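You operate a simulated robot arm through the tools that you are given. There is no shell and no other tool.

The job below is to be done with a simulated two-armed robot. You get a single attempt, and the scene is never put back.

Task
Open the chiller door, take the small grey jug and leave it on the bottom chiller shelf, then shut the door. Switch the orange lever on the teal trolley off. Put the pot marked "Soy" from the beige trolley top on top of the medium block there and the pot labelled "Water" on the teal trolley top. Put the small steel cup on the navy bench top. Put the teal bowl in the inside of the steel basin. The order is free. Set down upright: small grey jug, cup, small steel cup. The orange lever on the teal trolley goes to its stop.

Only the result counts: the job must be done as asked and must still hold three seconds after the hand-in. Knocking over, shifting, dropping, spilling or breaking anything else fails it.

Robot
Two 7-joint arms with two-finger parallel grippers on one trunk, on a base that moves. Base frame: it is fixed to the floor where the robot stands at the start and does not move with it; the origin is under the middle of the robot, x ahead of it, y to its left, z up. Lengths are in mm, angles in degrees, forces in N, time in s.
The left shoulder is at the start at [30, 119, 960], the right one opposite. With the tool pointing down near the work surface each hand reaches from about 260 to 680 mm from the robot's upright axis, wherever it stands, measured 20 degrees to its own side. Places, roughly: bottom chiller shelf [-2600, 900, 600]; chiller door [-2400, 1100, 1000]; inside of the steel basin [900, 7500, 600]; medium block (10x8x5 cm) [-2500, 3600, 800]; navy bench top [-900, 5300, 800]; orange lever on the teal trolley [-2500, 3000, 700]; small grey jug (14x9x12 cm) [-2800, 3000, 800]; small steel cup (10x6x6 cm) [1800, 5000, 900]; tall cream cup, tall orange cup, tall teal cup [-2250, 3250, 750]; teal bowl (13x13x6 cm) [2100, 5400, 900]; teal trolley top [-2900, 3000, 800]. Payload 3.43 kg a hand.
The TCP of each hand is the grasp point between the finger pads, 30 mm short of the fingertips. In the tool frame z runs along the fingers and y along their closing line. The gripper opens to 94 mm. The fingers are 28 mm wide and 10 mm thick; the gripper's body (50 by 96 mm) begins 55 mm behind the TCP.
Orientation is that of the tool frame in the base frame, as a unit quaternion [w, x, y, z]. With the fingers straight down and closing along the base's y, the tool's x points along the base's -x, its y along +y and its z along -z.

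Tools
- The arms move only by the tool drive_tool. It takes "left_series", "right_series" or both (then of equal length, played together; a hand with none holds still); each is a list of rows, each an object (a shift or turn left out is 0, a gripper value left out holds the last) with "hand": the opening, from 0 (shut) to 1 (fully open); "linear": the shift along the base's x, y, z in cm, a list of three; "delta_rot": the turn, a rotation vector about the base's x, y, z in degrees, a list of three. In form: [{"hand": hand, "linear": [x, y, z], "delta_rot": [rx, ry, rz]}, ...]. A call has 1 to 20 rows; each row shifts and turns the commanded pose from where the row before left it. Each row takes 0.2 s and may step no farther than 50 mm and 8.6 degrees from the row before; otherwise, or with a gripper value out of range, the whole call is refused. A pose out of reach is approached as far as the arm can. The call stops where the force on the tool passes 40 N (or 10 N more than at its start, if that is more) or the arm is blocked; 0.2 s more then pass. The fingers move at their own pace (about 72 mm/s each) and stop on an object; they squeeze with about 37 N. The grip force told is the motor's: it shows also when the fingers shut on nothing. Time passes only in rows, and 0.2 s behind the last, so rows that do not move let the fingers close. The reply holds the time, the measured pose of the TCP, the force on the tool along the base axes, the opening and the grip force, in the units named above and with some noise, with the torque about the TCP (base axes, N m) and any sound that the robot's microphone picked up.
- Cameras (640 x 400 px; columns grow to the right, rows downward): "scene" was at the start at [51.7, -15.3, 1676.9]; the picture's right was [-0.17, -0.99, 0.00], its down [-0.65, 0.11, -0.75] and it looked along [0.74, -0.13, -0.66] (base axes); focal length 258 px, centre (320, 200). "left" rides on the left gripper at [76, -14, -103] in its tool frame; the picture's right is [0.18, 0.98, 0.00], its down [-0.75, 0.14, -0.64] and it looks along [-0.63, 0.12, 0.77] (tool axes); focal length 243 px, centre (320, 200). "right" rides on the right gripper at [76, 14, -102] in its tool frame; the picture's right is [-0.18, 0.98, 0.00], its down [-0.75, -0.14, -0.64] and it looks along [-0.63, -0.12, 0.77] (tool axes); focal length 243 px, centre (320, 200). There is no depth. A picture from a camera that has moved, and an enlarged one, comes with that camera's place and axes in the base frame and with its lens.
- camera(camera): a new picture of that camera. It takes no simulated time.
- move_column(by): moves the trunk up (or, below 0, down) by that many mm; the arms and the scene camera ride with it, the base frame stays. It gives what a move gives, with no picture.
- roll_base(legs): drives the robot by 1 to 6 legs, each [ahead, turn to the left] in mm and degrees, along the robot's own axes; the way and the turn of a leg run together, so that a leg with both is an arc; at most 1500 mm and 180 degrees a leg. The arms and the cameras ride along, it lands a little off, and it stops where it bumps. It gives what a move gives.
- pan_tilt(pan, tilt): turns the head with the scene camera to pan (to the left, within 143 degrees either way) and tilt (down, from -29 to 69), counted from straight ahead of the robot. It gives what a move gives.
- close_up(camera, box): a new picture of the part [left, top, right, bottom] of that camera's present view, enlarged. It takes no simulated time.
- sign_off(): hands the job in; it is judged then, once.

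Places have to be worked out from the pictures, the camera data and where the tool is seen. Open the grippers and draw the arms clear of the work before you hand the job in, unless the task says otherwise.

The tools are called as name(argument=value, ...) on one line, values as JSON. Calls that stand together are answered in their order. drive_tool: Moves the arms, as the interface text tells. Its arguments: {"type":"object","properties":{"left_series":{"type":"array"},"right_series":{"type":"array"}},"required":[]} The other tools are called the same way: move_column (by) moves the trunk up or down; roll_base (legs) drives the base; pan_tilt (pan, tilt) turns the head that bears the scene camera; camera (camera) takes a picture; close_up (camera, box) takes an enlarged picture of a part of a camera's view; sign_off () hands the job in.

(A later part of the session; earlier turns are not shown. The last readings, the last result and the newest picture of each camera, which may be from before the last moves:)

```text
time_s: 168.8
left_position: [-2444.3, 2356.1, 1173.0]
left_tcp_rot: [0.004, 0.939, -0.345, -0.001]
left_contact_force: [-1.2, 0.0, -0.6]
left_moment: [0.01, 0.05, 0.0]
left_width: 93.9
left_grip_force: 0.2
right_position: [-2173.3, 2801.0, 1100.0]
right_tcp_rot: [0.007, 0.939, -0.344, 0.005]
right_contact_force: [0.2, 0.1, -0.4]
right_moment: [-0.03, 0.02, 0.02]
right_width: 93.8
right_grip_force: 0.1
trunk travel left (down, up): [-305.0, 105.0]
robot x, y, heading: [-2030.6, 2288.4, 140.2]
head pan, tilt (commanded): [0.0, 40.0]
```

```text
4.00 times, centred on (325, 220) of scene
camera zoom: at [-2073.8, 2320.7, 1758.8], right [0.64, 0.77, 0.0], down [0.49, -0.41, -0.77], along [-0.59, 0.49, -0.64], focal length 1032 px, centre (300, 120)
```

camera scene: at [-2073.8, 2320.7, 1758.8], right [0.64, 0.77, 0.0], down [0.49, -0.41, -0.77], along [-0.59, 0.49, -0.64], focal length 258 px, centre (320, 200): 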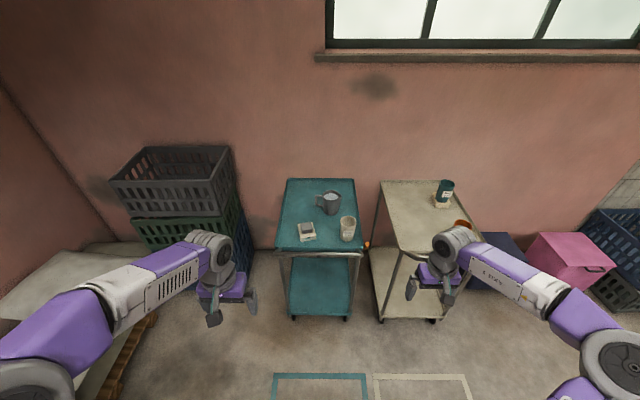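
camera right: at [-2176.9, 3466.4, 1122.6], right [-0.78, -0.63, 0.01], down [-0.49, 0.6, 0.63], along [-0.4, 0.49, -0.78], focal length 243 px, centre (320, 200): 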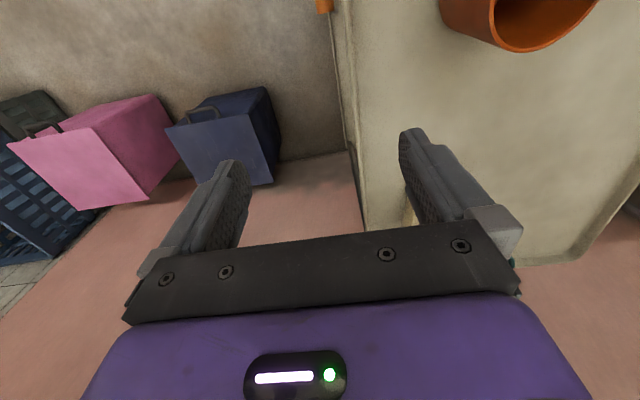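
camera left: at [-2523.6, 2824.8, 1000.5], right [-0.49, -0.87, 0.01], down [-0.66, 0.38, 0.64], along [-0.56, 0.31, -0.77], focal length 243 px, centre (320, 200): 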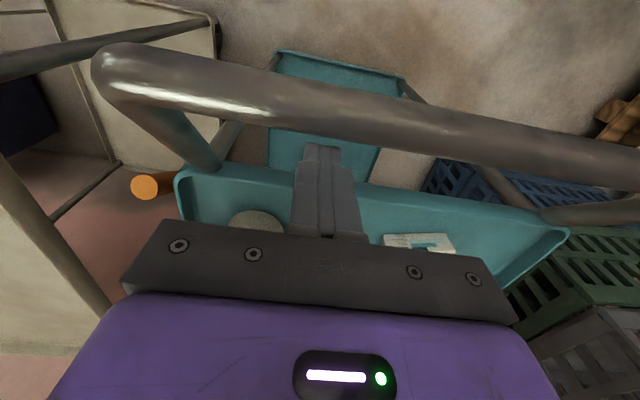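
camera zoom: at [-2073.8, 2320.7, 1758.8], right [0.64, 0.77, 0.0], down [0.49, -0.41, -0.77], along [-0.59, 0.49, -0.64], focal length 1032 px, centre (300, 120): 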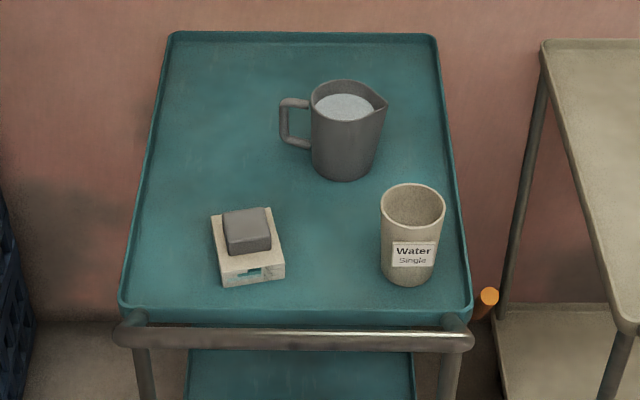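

The jug measures ~84 mm across, centre about (4096, 518), handle toward −v, spout toward +v. I'll take it from its spout side with a level tool pointing left, closing along u, so that it can later go into the chiller level. I drive in 480 mm and lower the trunk again.

roll_base(legs=[[478, 0]])

move_column(by=-60)

pan_tilt(pan=-5, tilt=45)

camera(camera="scene")

camera(camera="right")

```text
time_s: 171.6
left_position: [-2809.6, 2663.4, 1173.1]
left_tcp_rot: [0.004, 0.938, -0.345, 0.0]
left_contact_force: [-0.7, 0.0, 0.0]
left_moment: [0.03, 0.01, 0.0]
left_width: 93.8
left_grip_force: 0.1
right_position: [-2537.2, 3107.5, 1100.5]
right_tcp_rot: [0.006, 0.938, -0.346, 0.005]
right_contact_force: [0.6, 0.4, -0.5]
right_moment: [0.0, -0.02, 0.0]
right_width: 94.0
right_grip_force: 0.0
trunk travel left (down, up): [-305.0, 105.0]
robot x, y, heading: [-2394.1, 2592.2, 139.8]
head pan, tilt (commanded): [0.0, 40.0]
```

```text
time_s: 172.6
left_position: [-2809.0, 2664.0, 1112.0]
left_tcp_rot: [0.004, 0.938, -0.345, -0.001]
left_contact_force: [0.3, 0.5, -0.2]
left_moment: [0.01, 0.03, 0.01]
left_width: 94.1
left_grip_force: 0.0
right_position: [-2538.7, 3105.2, 1040.4]
right_tcp_rot: [0.007, 0.938, -0.346, 0.005]
right_contact_force: [0.9, 0.5, 0.2]
right_moment: [0.03, -0.03, -0.01]
right_width: 94.1
right_grip_force: 0.2
trunk travel left (down, up): [-245.0, 165.0]
robot x, y, heading: [-2397.5, 2590.2, 139.8]
head pan, tilt (commanded): [0.0, 40.0]
```

```text
time_s: 173.3
left_position: [-2810.0, 2664.0, 1112.3]
left_tcp_rot: [0.005, 0.938, -0.345, -0.001]
left_contact_force: [-0.3, -1.1, -0.8]
left_moment: [0.01, 0.02, -0.02]
left_width: 94.1
left_grip_force: 0.1
right_position: [-2537.2, 3107.2, 1039.2]
right_tcp_rot: [0.006, 0.938, -0.346, 0.006]
right_contact_force: [-0.4, -0.4, -0.1]
right_moment: [-0.01, -0.01, 0.0]
right_width: 94.1
right_grip_force: 0.1
trunk travel left (down, up): [-245.0, 165.0]
robot x, y, heading: [-2397.2, 2592.8, 140.0]
head pan, tilt (commanded): [-5.0, 45.0]
```

```text
taken
camera scene: at [-2431.3, 2629.0, 1691.6], right [0.71, 0.71, 0.0], down [0.5, -0.5, -0.71], along [-0.5, 0.5, -0.71], focal length 258 px, centre (320, 200)
```

scene: 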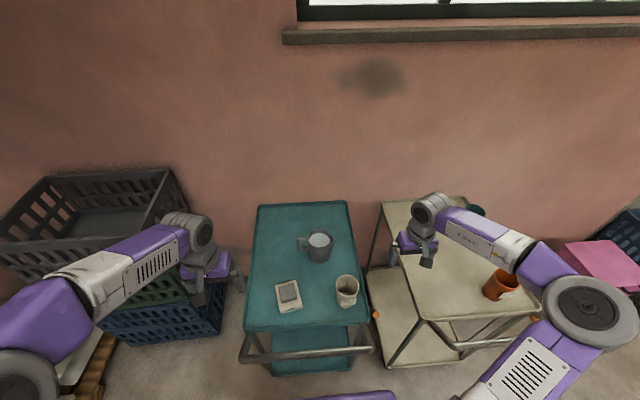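

```text
taken
camera right: at [-2490.1, 3048.2, 1142.7], right [-0.78, -0.63, 0.01], down [-0.48, 0.61, 0.63], along [-0.4, 0.49, -0.78], focal length 243 px, centre (320, 200)
```

right: 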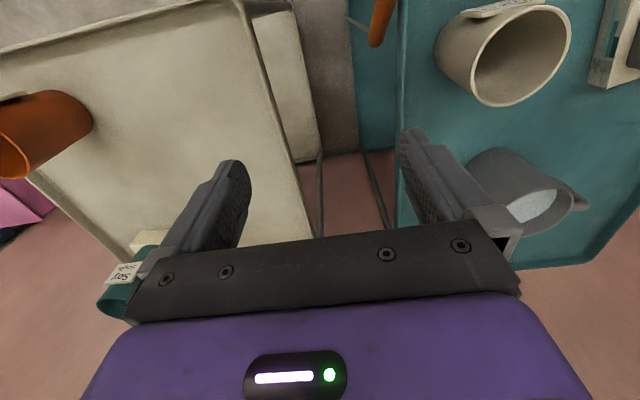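

close_up(camera="scene", box=[260, 210, 380, 310])

```text
4.00 times, centred on (320, 260) of scene
camera zoom: at [-2431.3, 2629.0, 1691.6], right [0.71, 0.71, 0.0], down [0.5, -0.5, -0.71], along [-0.5, 0.5, -0.71], focal length 1032 px, centre (320, -40)
```

zoom: 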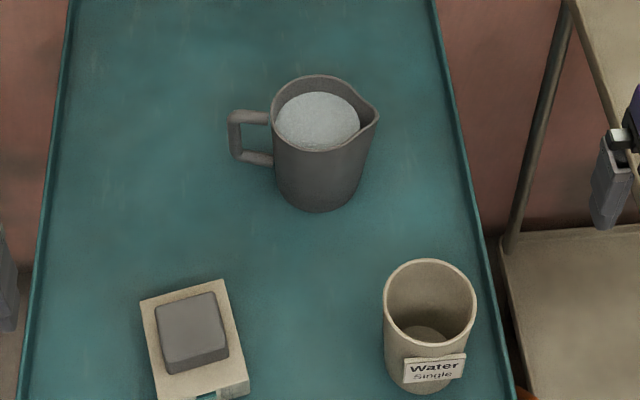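

For a better fix on the jug I bring the right hand (still pointing down, at z ≈ 1040) over the tray just in front of it and use its camera.

drive_tool(right_series=[{"hand": 1, "linear": [-3.57, -2.95, 0]}, {"linear": [-3.57, -2.95, 0]}, {"linear": [-3.57, -2.95, 0]}, {"linear": [-3.57, -2.95, 0]}, {"linear": [-3.57, -2.95, 0]}, {"linear": [-3.57, -2.95, 0]}, {"linear": [0, 0, 0]}])

camera(camera="right")

```text
time_s: 174.9
left_position: [-2809.2, 2665.1, 1112.2]
left_tcp_rot: [0.004, 0.939, -0.345, -0.001]
left_contact_force: [-0.6, 0.3, 0.7]
left_moment: [0.01, 0.03, -0.01]
left_width: 94.2
left_grip_force: 0.0
right_position: [-2751.1, 2929.3, 1039.5]
right_tcp_rot: [0.006, 0.938, -0.346, 0.006]
right_contact_force: [1.0, -0.4, 0.2]
right_moment: [-0.02, 0.0, 0.02]
right_width: 94.2
right_grip_force: 0.1
trunk travel left (down, up): [-245.0, 165.0]
robot x, y, heading: [-2399.4, 2588.5, 139.8]
head pan, tilt (commanded): [-5.0, 45.0]
```

```text
taken
camera right: at [-2703.4, 2871.0, 1142.5], right [-0.78, -0.63, 0.01], down [-0.48, 0.61, 0.63], along [-0.4, 0.49, -0.78], focal length 243 px, centre (320, 200)
```

right: 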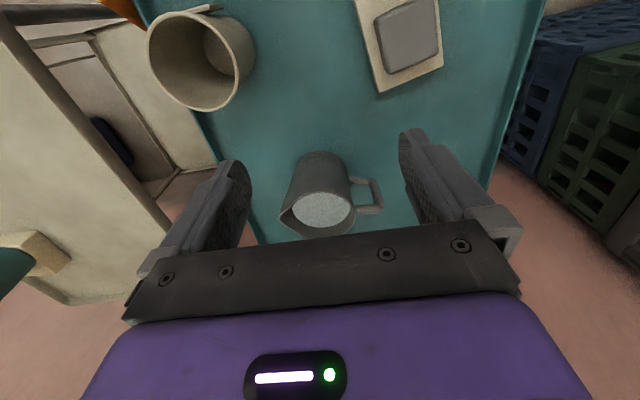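

Comparing tray fronts, the teal trolley is still ~10–13 mm further back than it was beside the beige one. With the left hand I'll hook the bar again near the middle and pull it that last bit; first bring the closed left hand over the gap.

drive_tool(left_series=[{"hand": 0, "linear": [3.4, 1.35, -2.0]}, {"hand": 0, "linear": [3.4, 1.35, -2.0]}, {"hand": 0, "linear": [3.4, 1.35, -2.0]}, {"hand": 0, "linear": [3.4, 1.35, -2.0]}, {"linear": [0, 0, 0]}])

camera(camera="left")

```text
time_s: 176.1
left_position: [-2674.4, 2716.9, 1032.7]
left_tcp_rot: [0.005, 0.938, -0.345, -0.001]
left_contact_force: [-0.3, -0.3, -0.2]
left_moment: [-0.02, 0.02, -0.01]
left_width: 0.1
left_grip_force: 32.6
right_position: [-2752.2, 2928.9, 1040.3]
right_tcp_rot: [0.007, 0.938, -0.346, 0.005]
right_contact_force: [0.1, 0.9, 0.0]
right_moment: [0.0, -0.03, 0.0]
right_width: 94.1
right_grip_force: 0.1
trunk travel left (down, up): [-245.0, 165.0]
robot x, y, heading: [-2397.3, 2589.2, 140.0]
head pan, tilt (commanded): [-5.0, 45.0]
```

```text
taken
camera left: at [-2607.0, 2678.6, 1135.6], right [-0.5, -0.87, 0.01], down [-0.66, 0.39, 0.64], along [-0.56, 0.31, -0.77], focal length 243 px, centre (320, 200)
```

left: 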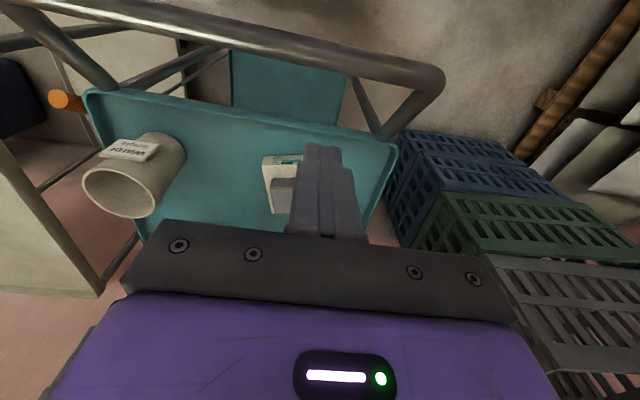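

The bar's centre is at u ≈ 3753 (it was ≈ 3741–3743). I lower the fingers behind it and pull until it has come ~11 mm.

drive_tool(left_series=[{"hand": 0, "linear": [0, 0, -4.5]}, {"linear": [0, 0, -4.5]}, {"linear": [0, 0, -4.5]}, {"linear": [0.385, -0.32, 0]}, {"linear": [0.385, -0.32, 0]}, {"linear": [0.385, -0.32, 0]}, {"linear": [0.385, -0.32, 0]}, {"linear": [0.385, -0.32, 0]}, {"linear": [0, 0, 0]}])

camera(camera="scene")

camera(camera="right")

```text
time_s: 178.1
left_position: [-2654.6, 2701.3, 896.5]
left_tcp_rot: [0.005, 0.939, -0.345, -0.001]
left_contact_force: [-0.5, 0.1, -0.2]
left_moment: [0.0, 0.02, 0.01]
left_width: 0.1
left_grip_force: 33.2
right_position: [-2752.3, 2929.4, 1038.5]
right_tcp_rot: [0.007, 0.938, -0.345, 0.005]
right_contact_force: [-0.7, 0.0, -0.2]
right_moment: [-0.01, 0.01, 0.0]
right_width: 94.2
right_grip_force: 0.1
trunk travel left (down, up): [-245.0, 165.0]
robot x, y, heading: [-2395.1, 2592.8, 140.0]
head pan, tilt (commanded): [-5.0, 45.0]
```

```text
taken
camera scene: at [-2431.3, 2629.1, 1691.6], right [0.71, 0.71, 0.0], down [0.5, -0.5, -0.71], along [-0.5, 0.5, -0.71], focal length 258 px, centre (320, 200)
```

scene: 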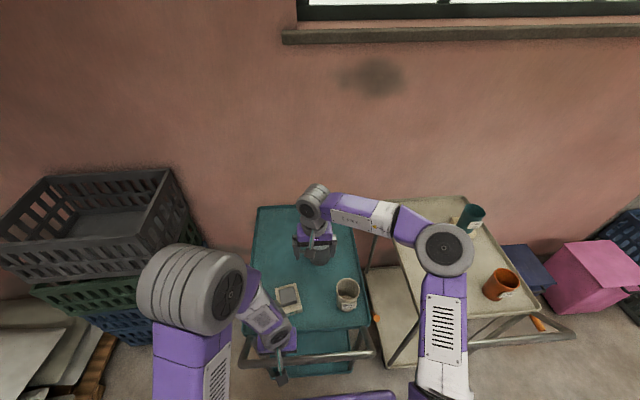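

```text
taken
camera right: at [-2703.8, 2870.8, 1142.5], right [-0.78, -0.63, 0.01], down [-0.48, 0.61, 0.63], along [-0.4, 0.49, -0.78], focal length 243 px, centre (320, 200)
```

right: 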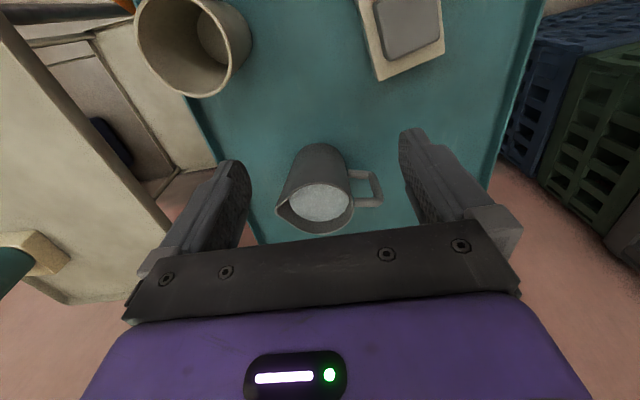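

The bar is back at u ≈ 3741.5, its original place. I free the left hand upward to its carry place.

drive_tool(left_series=[{"hand": 0, "linear": [-0.54, 0.45, 0]}, {"linear": [0, 0, 4.5]}, {"linear": [0, 0, 4.5]}, {"linear": [0, 0, 4.5]}, {"linear": [-3.0, -2.3, 1.7]}, {"linear": [-3.0, -2.3, 1.7]}, {"linear": [-3.0, -2.3, 1.7]}, {"linear": [-3.0, -2.3, 1.7]}, {"hand": 1, "linear": [0, 0, 0]}])

close_up(camera="scene", box=[230, 190, 550, 390])

camera(camera="right")

```text
time_s: 180.1
left_position: [-2779.7, 2614.2, 1099.6]
left_tcp_rot: [0.004, 0.938, -0.345, 0.0]
left_contact_force: [1.0, -0.6, -0.6]
left_moment: [0.0, 0.01, 0.0]
left_width: 53.1
left_grip_force: 0.0
right_position: [-2751.4, 2929.1, 1039.4]
right_tcp_rot: [0.007, 0.938, -0.346, 0.005]
right_contact_force: [-1.1, 0.1, -0.4]
right_moment: [0.04, -0.02, 0.01]
right_width: 94.3
right_grip_force: 0.1
trunk travel left (down, up): [-245.0, 165.0]
robot x, y, heading: [-2395.8, 2589.3, 139.9]
head pan, tilt (commanded): [-5.0, 45.0]
```

```text
2.00 times, centred on (390, 290) of scene
camera zoom: at [-2431.0, 2629.5, 1691.5], right [0.71, 0.71, 0.0], down [0.5, -0.5, -0.71], along [-0.5, 0.5, -0.71], focal length 516 px, centre (180, 20)
```

zoom: 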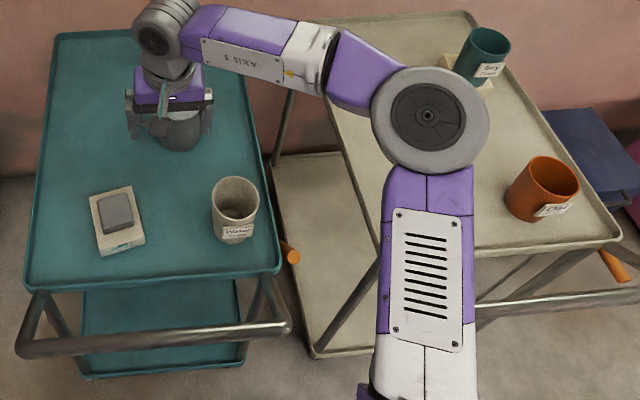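

```text
taken
camera right: at [-2703.6, 2871.1, 1142.5], right [-0.78, -0.63, 0.01], down [-0.48, 0.61, 0.63], along [-0.4, 0.49, -0.78], focal length 243 px, centre (320, 200)
```

right: 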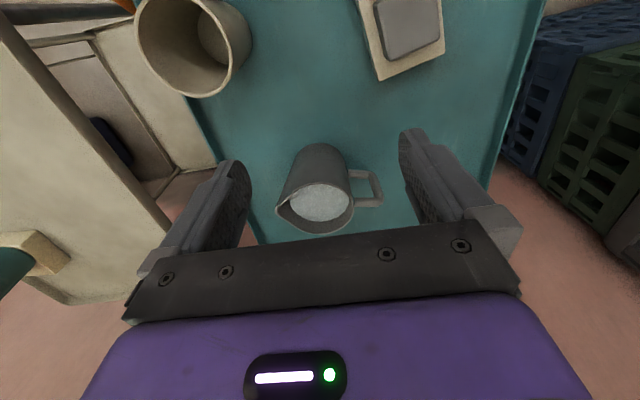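

The trolley is restored and everything stands. Now I turn the right hand for the jug: yaw 90° left while moving it over the gap between the trolleys, then lean it over to point left, 15° below level.

drive_tool(right_series=[{"hand": 1, "linear": [1.0, 1.6, 0.3], "delta_rot": [0, 0, 8.2]}, {"linear": [1.0, 1.6, 0.3], "delta_rot": [0, 0, 8.2]}, {"linear": [1.0, 1.6, 0.3], "delta_rot": [0, 0, 8.2]}, {"linear": [1.0, 1.6, 0.3], "delta_rot": [0, 0, 8.2]}, {"linear": [1.0, 1.6, 0.3], "delta_rot": [0, 0, 8.2]}, {"linear": [1.0, 1.6, 0.3], "delta_rot": [0, 0, 8.2]}, {"linear": [1.0, 1.6, 0.3], "delta_rot": [0, 0, 8.2]}, {"linear": [1.0, 1.6, 0.3], "delta_rot": [0, 0, 8.2]}, {"linear": [1.0, 1.6, 0], "delta_rot": [0, 0, 8.2]}, {"linear": [1.0, 1.6, 0], "delta_rot": [0, 0, 8.2]}, {"linear": [0, 0, 0], "delta_rot": [0, 0, 8.0]}, {"linear": [0, 0, 0]}])

camera(camera="scene")

```text
time_s: 182.7
left_position: [-2780.0, 2614.5, 1099.2]
left_tcp_rot: [0.003, 0.938, -0.346, -0.001]
left_contact_force: [-0.1, -0.2, -0.1]
left_moment: [0.01, 0.0, 0.0]
left_width: 93.9
left_grip_force: 0.0
right_position: [-2702.1, 3026.8, 1055.2]
right_tcp_rot: [-0.014, 0.999, 0.039, -0.02]
right_contact_force: [-0.1, 0.1, 0.8]
right_moment: [-0.02, -0.02, -0.02]
right_width: 94.0
right_grip_force: 0.0
right hand out of reach, approached as far as the arm can: row 6, 7, 8, 9, 10, 11
trunk travel left (down, up): [-245.0, 165.0]
robot x, y, heading: [-2395.4, 2590.2, 140.1]
head pan, tilt (commanded): [-5.0, 45.0]
```

```text
taken
camera scene: at [-2431.3, 2629.1, 1691.6], right [0.71, 0.71, 0.0], down [0.5, -0.5, -0.71], along [-0.5, 0.5, -0.71], focal length 258 px, centre (320, 200)
```

scene: 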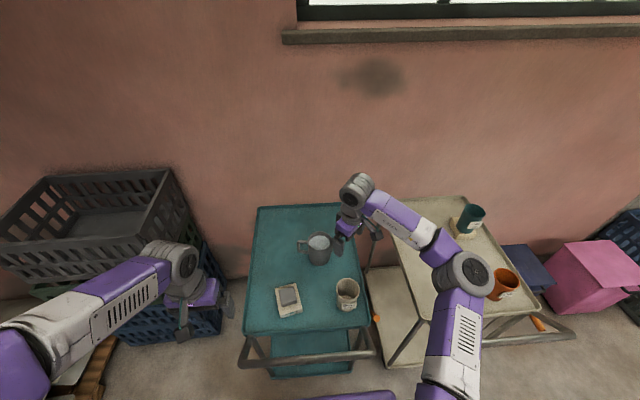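

The wrist can yaw only ~45° left, which still suits: approaching the jug diagonally (heading 185°), pitched 35° below level, keeps the fingers clear of handle and spout. I pitch the tool accordingly above the pre-grasp point.

drive_tool(right_series=[{"hand": 1, "linear": [0, 0, -0.6], "delta_rot": [-0.617, 7.835, 0]}, {"linear": [0, 0, -0.6], "delta_rot": [-0.617, 7.835, 0]}, {"linear": [0, 0, -0.6], "delta_rot": [-0.617, 7.835, 0]}, {"linear": [0, 0, -0.6], "delta_rot": [-0.617, 7.835, 0]}, {"linear": [0, 0, -0.6], "delta_rot": [-0.617, 7.835, 0]}, {"linear": [0, 0, -0.6], "delta_rot": [-0.617, 7.835, 0]}, {"linear": [0, 0, -0.6], "delta_rot": [-0.617, 7.835, 0]}, {"linear": [0, 0, 0]}])

camera(camera="right")

camera(camera="scene")

```text
time_s: 184.5
left_position: [-2780.9, 2614.1, 1099.9]
left_tcp_rot: [0.005, 0.939, -0.345, -0.001]
left_contact_force: [0.9, 0.0, 0.6]
left_moment: [0.0, -0.02, 0.01]
left_width: 93.8
left_grip_force: 0.0
right_position: [-2702.5, 3026.8, 1013.2]
right_tcp_rot: [0.007, 0.877, 0.028, -0.479]
right_contact_force: [-0.3, -1.3, -0.6]
right_moment: [0.03, 0.0, 0.01]
right_width: 94.0
right_grip_force: 0.0
trunk travel left (down, up): [-245.0, 165.0]
robot x, y, heading: [-2395.2, 2591.0, 140.0]
head pan, tilt (commanded): [-5.0, 45.0]
```

```text
taken
camera right: at [-2574.6, 3020.3, 1003.7], right [-0.04, -0.99, 0.14], down [0.13, 0.13, 0.98], along [-0.99, 0.06, 0.12], focal length 243 px, centre (320, 200)
```

right: 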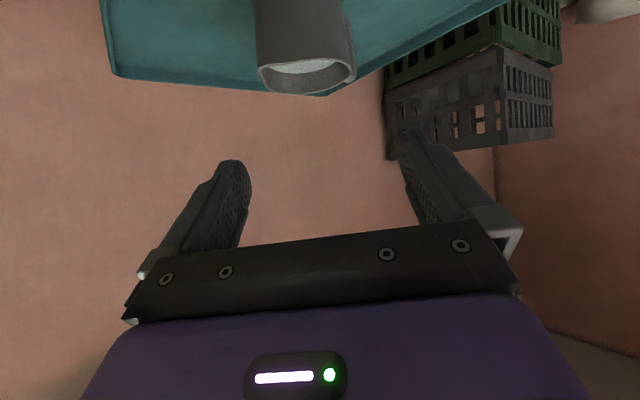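

```text
taken
camera scene: at [-2431.5, 2629.0, 1691.6], right [0.71, 0.71, 0.0], down [0.5, -0.5, -0.71], along [-0.5, 0.5, -0.71], focal length 258 px, centre (320, 200)
```

scene: 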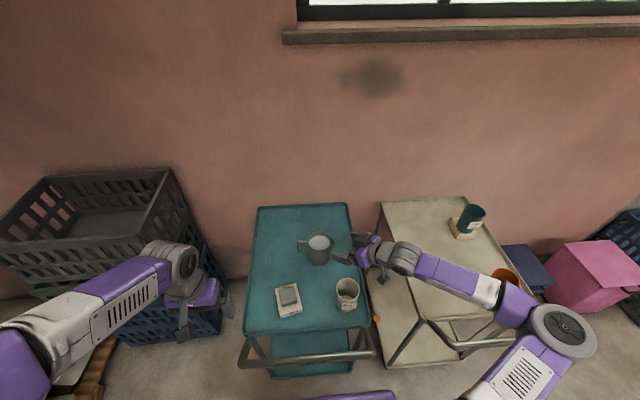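

The tool reaches the diagonal pose. I check the geometry between fingers and jug with an enlarged scene view.

close_up(camera="scene", box=[270, 200, 430, 320])

```text
3.33 times, centred on (350, 260) of scene
camera zoom: at [-2431.5, 2629.0, 1691.6], right [0.71, 0.71, 0.0], down [0.5, -0.5, -0.71], along [-0.5, 0.5, -0.71], focal length 860 px, centre (220, 0)
```

zoom: 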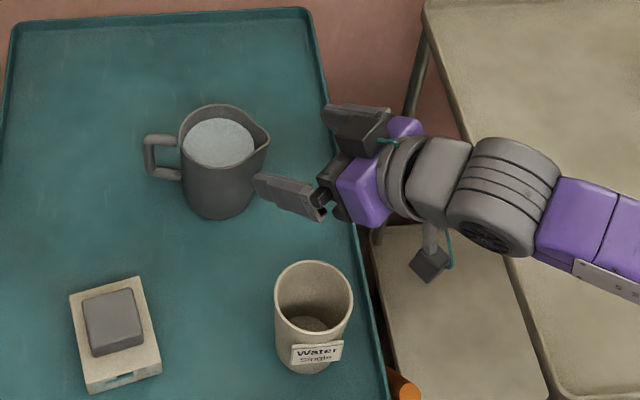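

Projecting the fingertips into this view matches what I see to ~5 mm, so the scene camera is reliable here: the jug's centre is about [-2826, 3020], rim z ≈ 925. I move to the pre-grasp point and then half-way in along the tool axis, and look again.

drive_tool(right_series=[{"hand": 1, "linear": [-1.05, -0.05, -3.2]}, {"linear": [-1.05, -0.05, -3.2]}, {"linear": [-2.5, -0.12, -1.6]}, {"linear": [-2.1, -0.1, -1.35]}, {"linear": [0, 0, 0]}])

close_up(camera="scene", box=[290, 210, 390, 300])

camera(camera="right")

```text
time_s: 185.7
left_position: [-2779.0, 2614.2, 1099.2]
left_tcp_rot: [0.005, 0.939, -0.344, -0.001]
left_contact_force: [0.5, -0.1, 0.0]
left_moment: [-0.02, 0.01, 0.05]
left_width: 94.0
left_grip_force: 0.0
right_position: [-2768.6, 3024.3, 920.6]
right_tcp_rot: [0.006, 0.878, 0.028, -0.479]
right_contact_force: [0.7, -0.2, 0.4]
right_moment: [0.0, -0.02, 0.0]
right_width: 94.1
right_grip_force: 0.1
trunk travel left (down, up): [-245.0, 165.0]
robot x, y, heading: [-2393.5, 2591.1, 140.1]
head pan, tilt (commanded): [-5.0, 45.0]
```

```text
4.44 times, centred on (340, 255) of scene
camera zoom: at [-2430.9, 2629.0, 1691.6], right [0.71, 0.71, 0.0], down [0.5, -0.5, -0.71], along [-0.5, 0.5, -0.71], focal length 1146 px, centre (231, -44)
```

zoom: 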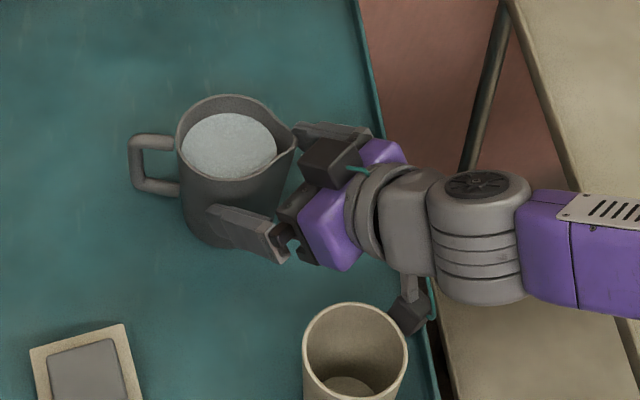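

```text
taken
camera right: at [-2641.3, 3016.7, 910.5], right [-0.05, -0.99, 0.14], down [0.12, 0.13, 0.98], along [-0.99, 0.06, 0.12], focal length 243 px, centre (320, 200)
```

right: 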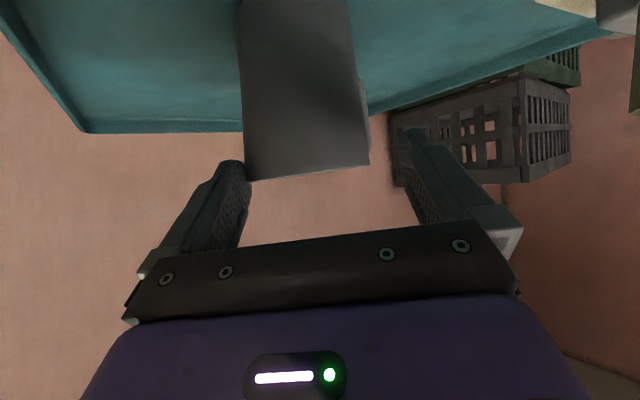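

The hand camera shows the jug ~8–9 mm toward the tool's −y side (left in its picture). I shift the hand that much sideways before advancing.

drive_tool(right_series=[{"hand": 1, "linear": [-0.05, 0.85, 0]}, {"linear": [0, 0, 0]}])

camera(camera="right")

close_up(camera="scene", box=[290, 210, 390, 300])

```text
time_s: 186.3
left_position: [-2779.7, 2614.7, 1099.0]
left_tcp_rot: [0.004, 0.939, -0.345, -0.001]
left_contact_force: [-0.2, 0.1, 0.8]
left_moment: [-0.03, 0.0, -0.02]
left_width: 94.1
left_grip_force: 0.2
right_position: [-2769.9, 3032.2, 920.8]
right_tcp_rot: [0.007, 0.877, 0.028, -0.479]
right_contact_force: [0.6, 0.3, 0.7]
right_moment: [-0.04, -0.03, 0.03]
right_width: 93.5
right_grip_force: 0.1
trunk travel left (down, up): [-245.0, 165.0]
robot x, y, heading: [-2394.9, 2593.8, 139.9]
head pan, tilt (commanded): [-5.0, 45.0]
```

```text
taken
camera right: at [-2641.9, 3025.4, 910.5], right [-0.05, -0.99, 0.14], down [0.12, 0.13, 0.98], along [-0.99, 0.06, 0.12], focal length 243 px, centre (320, 200)
```

right: 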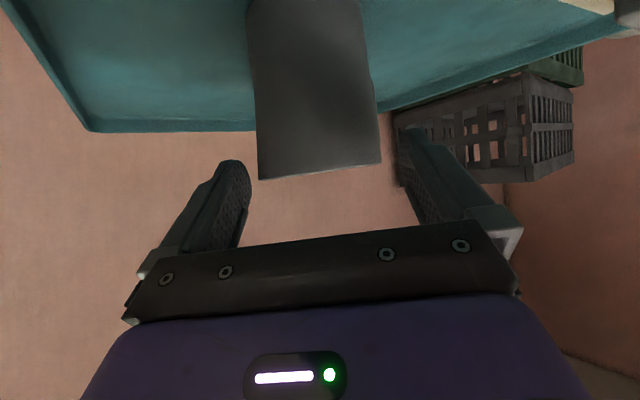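

```text
4.44 times, centred on (340, 255) of scene
camera zoom: at [-2431.3, 2629.0, 1691.6], right [0.71, 0.71, 0.0], down [0.5, -0.5, -0.71], along [-0.5, 0.5, -0.71], focal length 1146 px, centre (231, -44)
```

zoom: 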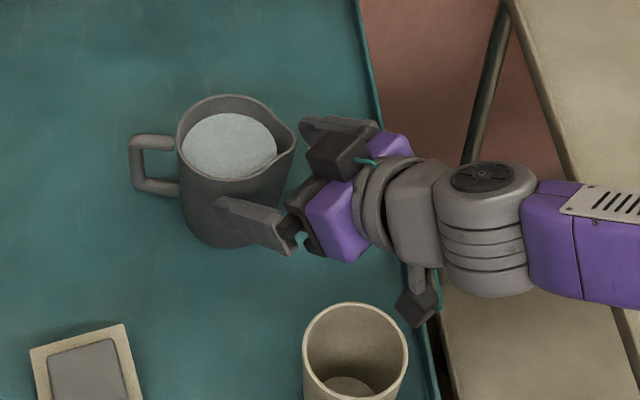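

Nearly centred now. I shift 3 mm more and advance 35 mm along the tool axis, then check.

drive_tool(right_series=[{"hand": 1, "linear": [0, 0.3, 0]}, {"linear": [-1.5, -0.07, -0.95]}, {"linear": [-1.5, -0.07, -0.95]}, {"linear": [0, 0, 0]}])

camera(camera="right")

close_up(camera="scene", box=[290, 210, 390, 300])

```text
time_s: 187.3
left_position: [-2781.5, 2614.2, 1100.5]
left_tcp_rot: [0.005, 0.939, -0.345, -0.001]
left_contact_force: [0.7, 0.5, 0.4]
left_moment: [-0.01, 0.03, 0.03]
left_width: 94.0
left_grip_force: 0.0
right_position: [-2801.3, 3033.1, 901.1]
right_tcp_rot: [0.007, 0.877, 0.027, -0.479]
right_contact_force: [0.3, 0.0, 0.1]
right_moment: [0.02, 0.01, 0.01]
right_width: 94.0
right_grip_force: 0.0
trunk travel left (down, up): [-245.0, 165.0]
robot x, y, heading: [-2401.3, 2592.5, 139.8]
head pan, tilt (commanded): [-5.0, 45.0]
```

```text
taken
camera right: at [-2672.8, 3027.0, 891.3], right [-0.05, -0.99, 0.14], down [0.12, 0.13, 0.98], along [-0.99, 0.06, 0.12], focal length 243 px, centre (320, 200)
```

right: 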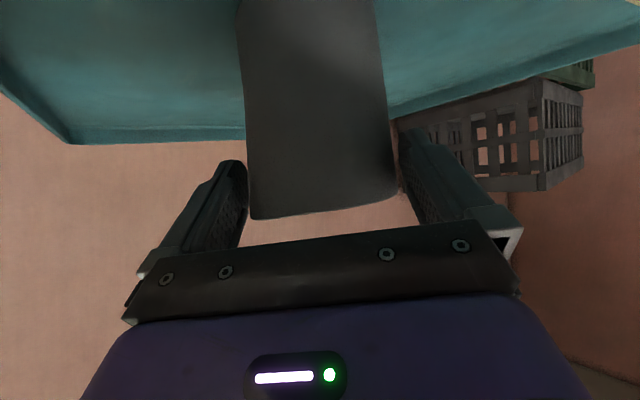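

```text
4.44 times, centred on (340, 255) of scene
camera zoom: at [-2431.0, 2629.1, 1691.6], right [0.71, 0.71, 0.0], down [0.5, -0.5, -0.71], along [-0.5, 0.5, -0.71], focal length 1146 px, centre (231, -44)
```

zoom: 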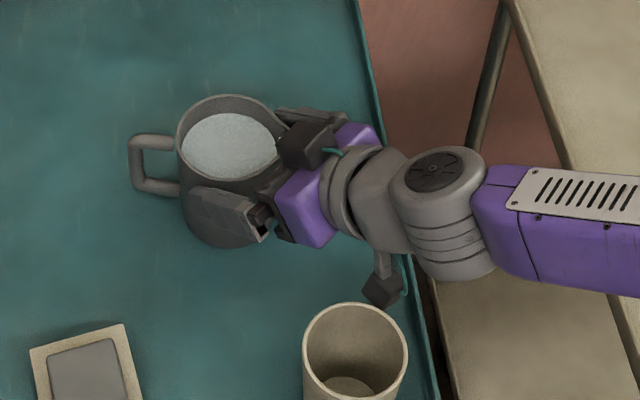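

The jug sits evenly between the fingers and hasn't moved. I advance the last 18 mm and close the hand.

drive_tool(right_series=[{"hand": 1, "linear": [-0.75, -0.03, -0.48]}, {"linear": [-0.75, -0.03, -0.48]}, {"hand": 0, "linear": [0, 0, 0]}, {"hand": 0}, {"hand": 0}])

camera(camera="right")

close_up(camera="scene", box=[290, 210, 390, 300])

```text
time_s: 188.5
left_position: [-2780.3, 2614.1, 1100.4]
left_tcp_rot: [0.004, 0.939, -0.345, -0.001]
left_contact_force: [0.4, 0.2, -0.5]
left_moment: [-0.04, -0.01, 0.01]
left_width: 93.9
left_grip_force: 0.1
right_position: [-2815.4, 3032.5, 891.9]
right_tcp_rot: [0.006, 0.877, 0.027, -0.479]
right_contact_force: [-1.1, -2.1, 0.6]
right_moment: [-0.3, 0.14, 0.02]
right_width: 87.1
right_grip_force: 37.5
trunk travel left (down, up): [-245.0, 165.0]
robot x, y, heading: [-2396.7, 2594.7, 140.6]
head pan, tilt (commanded): [-5.0, 45.0]
```

```text
taken
camera right: at [-2687.8, 3026.3, 882.1], right [-0.04, -0.99, 0.14], down [0.12, 0.13, 0.98], along [-0.99, 0.06, 0.12], focal length 243 px, centre (320, 200)
```

right: 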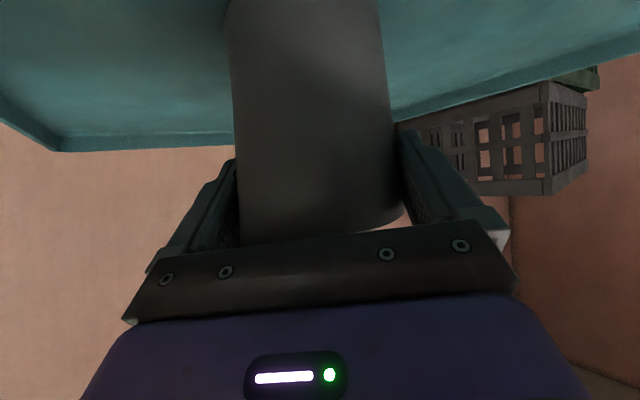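

```text
4.44 times, centred on (340, 255) of scene
camera zoom: at [-2431.4, 2628.8, 1691.6], right [0.71, 0.71, 0.0], down [0.5, -0.5, -0.71], along [-0.5, 0.5, -0.71], focal length 1146 px, centre (231, -44)
```

zoom: 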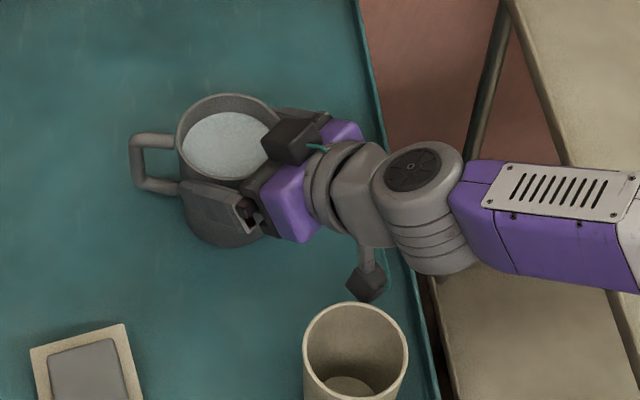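

The jug is held (87 mm, 37.5 N). I lift it gently 4 cm and check that it stays level.

drive_tool(right_series=[{"hand": 0, "linear": [0, 0, 0.5]}, {"linear": [0, 0, 1.0]}, {"linear": [0, 0, 1.5]}, {"linear": [0, 0, 1.0]}, {"linear": [0, 0, 0]}])

camera(camera="right")

close_up(camera="scene", box=[290, 190, 390, 300])

```text
time_s: 189.7
left_position: [-2781.0, 2614.6, 1099.2]
left_tcp_rot: [0.005, 0.938, -0.345, 0.0]
left_contact_force: [-0.2, 0.2, -0.2]
left_moment: [-0.01, 0.02, 0.01]
left_width: 94.0
left_grip_force: 0.1
right_position: [-2816.3, 3034.2, 931.8]
right_tcp_rot: [0.006, 0.878, 0.027, -0.478]
right_contact_force: [0.0, -0.6, -6.1]
right_moment: [0.03, -0.13, 0.02]
right_width: 87.1
right_grip_force: 37.5
trunk travel left (down, up): [-245.0, 165.0]
robot x, y, heading: [-2397.3, 2597.2, 140.1]
head pan, tilt (commanded): [-5.0, 45.0]
```

```text
taken
camera right: at [-2687.4, 3027.6, 922.0], right [-0.05, -0.99, 0.14], down [0.12, 0.13, 0.98], along [-0.99, 0.06, 0.12], focal length 243 px, centre (320, 200)
```

right: 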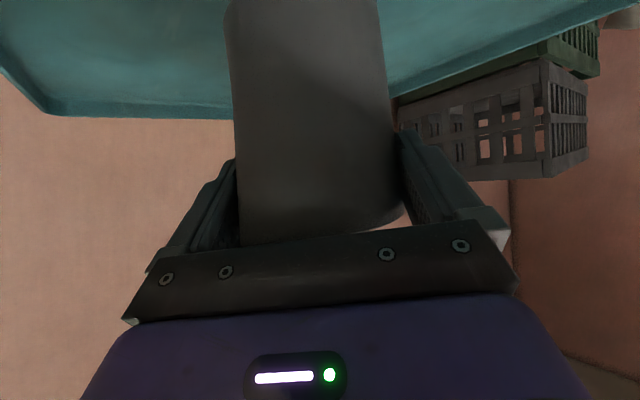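

```text
3.64 times, centred on (340, 245) of scene
camera zoom: at [-2431.7, 2629.7, 1691.5], right [0.71, 0.71, 0.0], down [0.5, -0.5, -0.71], along [-0.5, 0.5, -0.71], focal length 938 px, centre (247, 36)
```

zoom: 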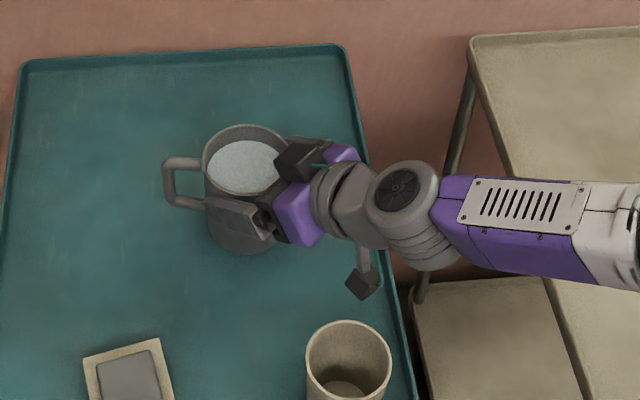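

The jug is held level (6 N). I lift it 8 cm more, clear of the Water cup and handle bar, and back straight out along the aisle.

drive_tool(right_series=[{"hand": 0, "linear": [0, 0, 2.0]}, {"linear": [0, 0, 2.5]}, {"linear": [0, 0, 2.5]}, {"linear": [0, 0, 1.5]}, {"linear": [0, 0, 0]}])

roll_base(legs=[[-600, 0]])

camera(camera="scene")

```text
time_s: 190.9
left_position: [-2781.4, 2614.4, 1099.9]
left_tcp_rot: [0.004, 0.939, -0.345, 0.0]
left_contact_force: [-0.2, 0.4, -0.3]
left_moment: [-0.01, 0.02, -0.01]
left_width: 94.1
left_grip_force: 0.1
right_position: [-2815.9, 3033.7, 1016.7]
right_tcp_rot: [0.007, 0.878, 0.027, -0.478]
right_contact_force: [0.1, -0.2, -4.6]
right_moment: [0.06, -0.15, 0.0]
right_width: 87.5
right_grip_force: 37.0
trunk travel left (down, up): [-245.0, 165.0]
robot x, y, heading: [-2394.3, 2593.1, 140.0]
head pan, tilt (commanded): [-5.0, 45.0]
```

```text
time_s: 194.3
left_position: [-2326.5, 2233.3, 1099.5]
left_tcp_rot: [0.005, 0.938, -0.347, -0.001]
left_contact_force: [-0.9, 0.3, 0.2]
left_moment: [0.03, 0.03, -0.02]
left_width: 94.2
left_grip_force: 0.2
right_position: [-2359.0, 2653.2, 1016.8]
right_tcp_rot: [0.006, 0.878, 0.026, -0.478]
right_contact_force: [-0.2, 0.0, -4.4]
right_moment: [0.05, -0.14, 0.02]
right_width: 87.0
right_grip_force: 36.8
trunk travel left (down, up): [-245.0, 165.0]
robot x, y, heading: [-1942.5, 2210.9, 140.0]
head pan, tilt (commanded): [-5.0, 45.0]
```

```text
taken
camera scene: at [-1976.8, 2247.3, 1691.5], right [0.71, 0.71, 0.0], down [0.5, -0.5, -0.71], along [-0.5, 0.5, -0.71], focal length 258 px, centre (320, 200)
```

scene: 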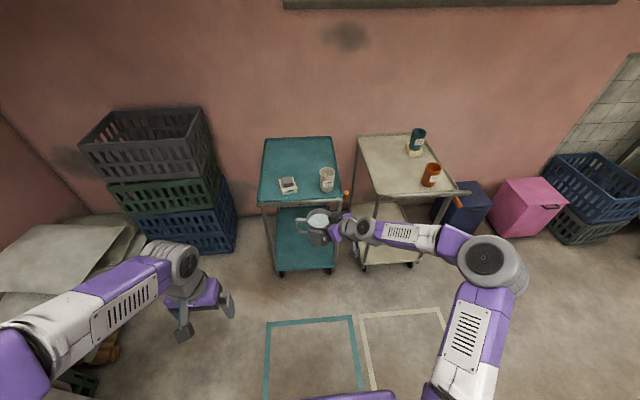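

The jug is clear. I take one enlarged look at the trolleys from here to verify lever and pots.

close_up(camera="scene", box=[240, 120, 480, 280])

close_up(camera="scene", box=[320, 165, 380, 215])

```text
2.50 times, centred on (360, 200) of scene
camera zoom: at [-1976.8, 2247.3, 1691.5], right [0.71, 0.71, 0.0], down [0.5, -0.5, -0.71], along [-0.5, 0.5, -0.71], focal length 645 px, centre (220, 200)
```

zoom: 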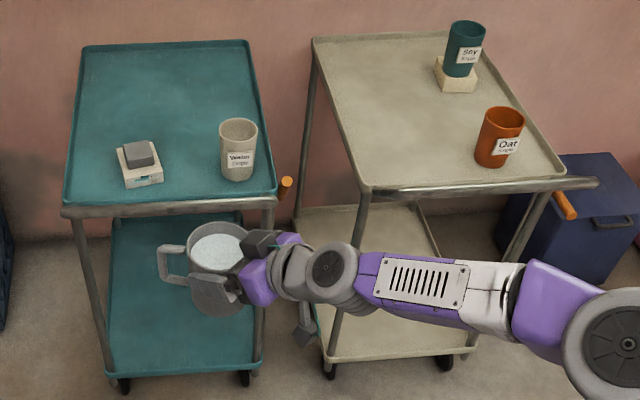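

```text
8.00 times, centred on (350, 190) of scene
camera zoom: at [-1976.8, 2247.3, 1691.5], right [0.71, 0.71, 0.0], down [0.5, -0.5, -0.71], along [-0.5, 0.5, -0.71], focal length 2063 px, centre (80, 280)
```

zoom: 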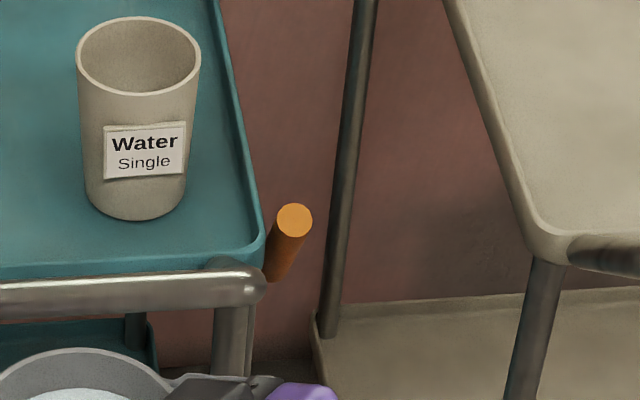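

The teal lever stands up, the beige one is untouched, the pots are in place. Now back to u ≈ 2330 and turn left to face the chiller.

roll_base(legs=[[-575, 0], [0, 90.2]])

pan_tilt(pan=-15, tilt=35)

camera(camera="scene")

```text
time_s: 201.4
left_position: [-1524.1, 1457.7, 1100.5]
left_tcp_rot: [0.003, 0.906, 0.424, 0.002]
left_contact_force: [0.1, -0.1, -0.4]
left_moment: [0.01, 0.0, 0.0]
left_width: 94.1
left_grip_force: 0.2
right_position: [-1943.6, 1418.5, 1018.2]
right_tcp_rot: [0.344, 0.599, 0.643, -0.332]
right_contact_force: [-0.3, 0.0, -5.8]
right_moment: [0.16, 0.03, 0.01]
right_width: 87.1
right_grip_force: 36.8
trunk travel left (down, up): [-245.0, 165.0]
robot x, y, heading: [-1504.2, 1844.4, -129.5]
head pan, tilt (commanded): [-5.0, 45.0]
```

```text
time_s: 202.1
left_position: [-1523.7, 1457.0, 1098.7]
left_tcp_rot: [0.004, 0.906, 0.423, 0.002]
left_contact_force: [-0.5, 0.5, 0.2]
left_moment: [-0.02, -0.03, 0.03]
left_width: 94.1
left_grip_force: 0.1
right_position: [-1945.3, 1419.7, 1016.0]
right_tcp_rot: [0.344, 0.599, 0.643, -0.331]
right_contact_force: [-0.1, -0.6, -5.8]
right_moment: [0.17, 0.02, -0.01]
right_width: 87.2
right_grip_force: 36.8
trunk travel left (down, up): [-245.0, 165.0]
robot x, y, heading: [-1502.9, 1844.0, -129.6]
head pan, tilt (commanded): [-15.0, 35.0]
```

```text
taken
camera scene: at [-1559.5, 1812.9, 1706.3], right [-0.58, 0.81, 0.0], down [0.47, 0.33, -0.82], along [-0.67, -0.48, -0.57], focal length 258 px, centre (320, 200)
```

scene: 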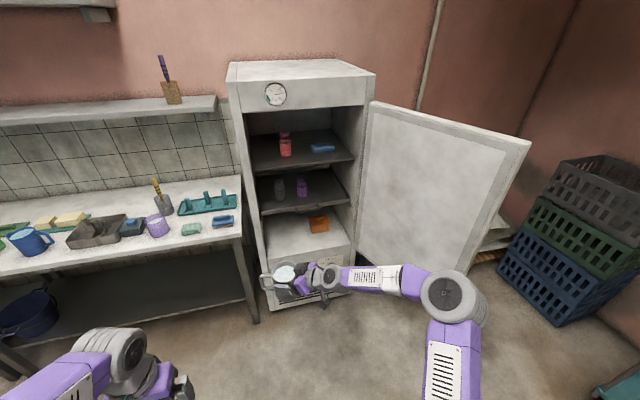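

The chiller stands open in front of me. I enlarge its inside to measure the shelf heights and free space.

close_up(camera="scene", box=[225, 95, 385, 315])

```text
1.82 times, centred on (305, 205) of scene
camera zoom: at [-1559.5, 1812.9, 1706.3], right [-0.58, 0.81, 0.0], down [0.47, 0.33, -0.82], along [-0.67, -0.48, -0.57], focal length 469 px, centre (347, 191)
```

zoom: 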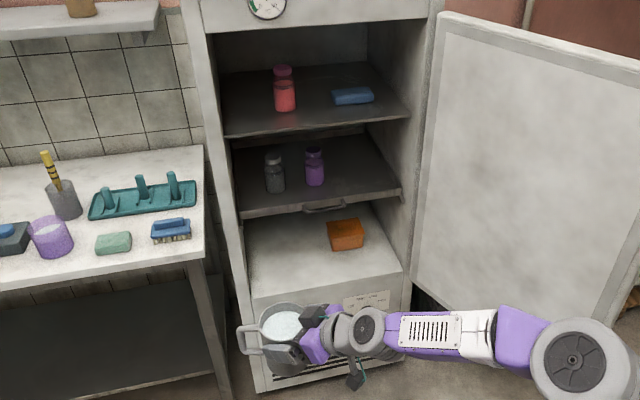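

The bottom shelf's front edge is at v ≈ −680 (z 566–597), the mid shelf ≥ 850, so there is ~280 mm of height; the orange box sits at u ≈ 2610–2740. I turn the tool to point straight ahead (jug stays level) and shift it 70 mm right.

drive_tool(right_series=[{"hand": 0, "linear": [-0.91, 0.755, 0], "delta_rot": [0, 0, -7.2]}, {"linear": [-0.91, 0.755, 0], "delta_rot": [0, 0, -7.2]}, {"linear": [-0.91, 0.755, 0], "delta_rot": [0, 0, -7.2]}, {"linear": [-0.91, 0.755, 0], "delta_rot": [0, 0, -7.2]}, {"linear": [-0.91, 0.755, 0], "delta_rot": [0, 0, -7.2]}, {"linear": [-0.91, 0.755, 0], "delta_rot": [0, 0, -7.2]}, {"linear": [0, 0, 0]}])

move_column(by=-240)

camera(camera="scene")

```text
time_s: 203.7
left_position: [-1524.5, 1458.7, 1099.9]
left_tcp_rot: [0.003, 0.906, 0.423, 0.002]
left_contact_force: [-1.3, -0.1, 0.2]
left_moment: [-0.01, 0.0, 0.04]
left_width: 94.3
left_grip_force: 0.0
right_position: [-1997.4, 1464.6, 1015.7]
right_tcp_rot: [0.199, 0.793, 0.377, -0.436]
right_contact_force: [0.2, 0.3, -5.1]
right_moment: [0.16, -0.07, 0.04]
right_width: 87.1
right_grip_force: 37.4
trunk travel left (down, up): [-245.0, 165.0]
robot x, y, heading: [-1502.3, 1838.8, -129.6]
head pan, tilt (commanded): [-15.0, 35.0]
```

```text
time_s: 206.2
left_position: [-1523.2, 1457.0, 859.8]
left_tcp_rot: [0.003, 0.906, 0.424, 0.003]
left_contact_force: [0.4, 0.3, 0.0]
left_moment: [0.03, 0.01, 0.01]
left_width: 94.1
left_grip_force: 0.0
right_position: [-1998.0, 1465.0, 776.6]
right_tcp_rot: [0.198, 0.793, 0.377, -0.435]
right_contact_force: [-0.4, -0.5, -4.8]
right_moment: [0.17, -0.05, 0.01]
right_width: 87.0
right_grip_force: 36.8
trunk travel left (down, up): [-5.0, 405.0]
robot x, y, heading: [-1504.8, 1842.4, -129.3]
head pan, tilt (commanded): [-15.0, 35.0]
```

```text
taken
camera scene: at [-1559.4, 1813.2, 1466.5], right [-0.58, 0.81, 0.0], down [0.47, 0.33, -0.82], along [-0.67, -0.48, -0.57], focal length 258 px, centre (320, 200)
```

scene: 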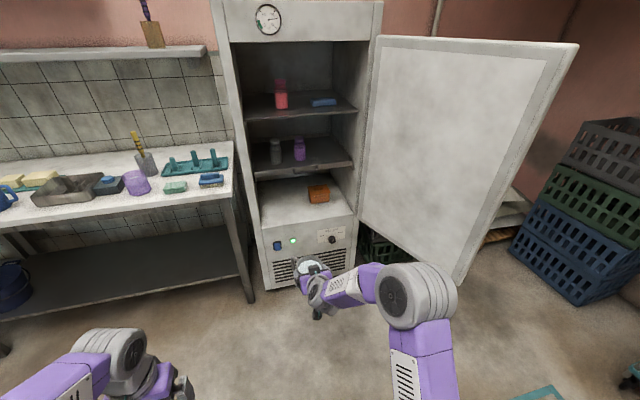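

The camera is now 240 mm lower, which gives a good second view for the shelf heights.

close_up(camera="scene", box=[210, 90, 390, 300])

```text
1.90 times, centred on (300, 195) of scene
camera zoom: at [-1559.4, 1813.2, 1466.5], right [-0.58, 0.81, 0.0], down [0.47, 0.33, -0.82], along [-0.67, -0.48, -0.57], focal length 491 px, centre (358, 210)
```

zoom: 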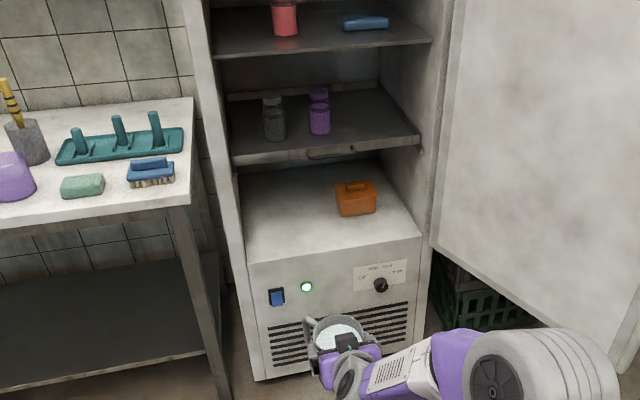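

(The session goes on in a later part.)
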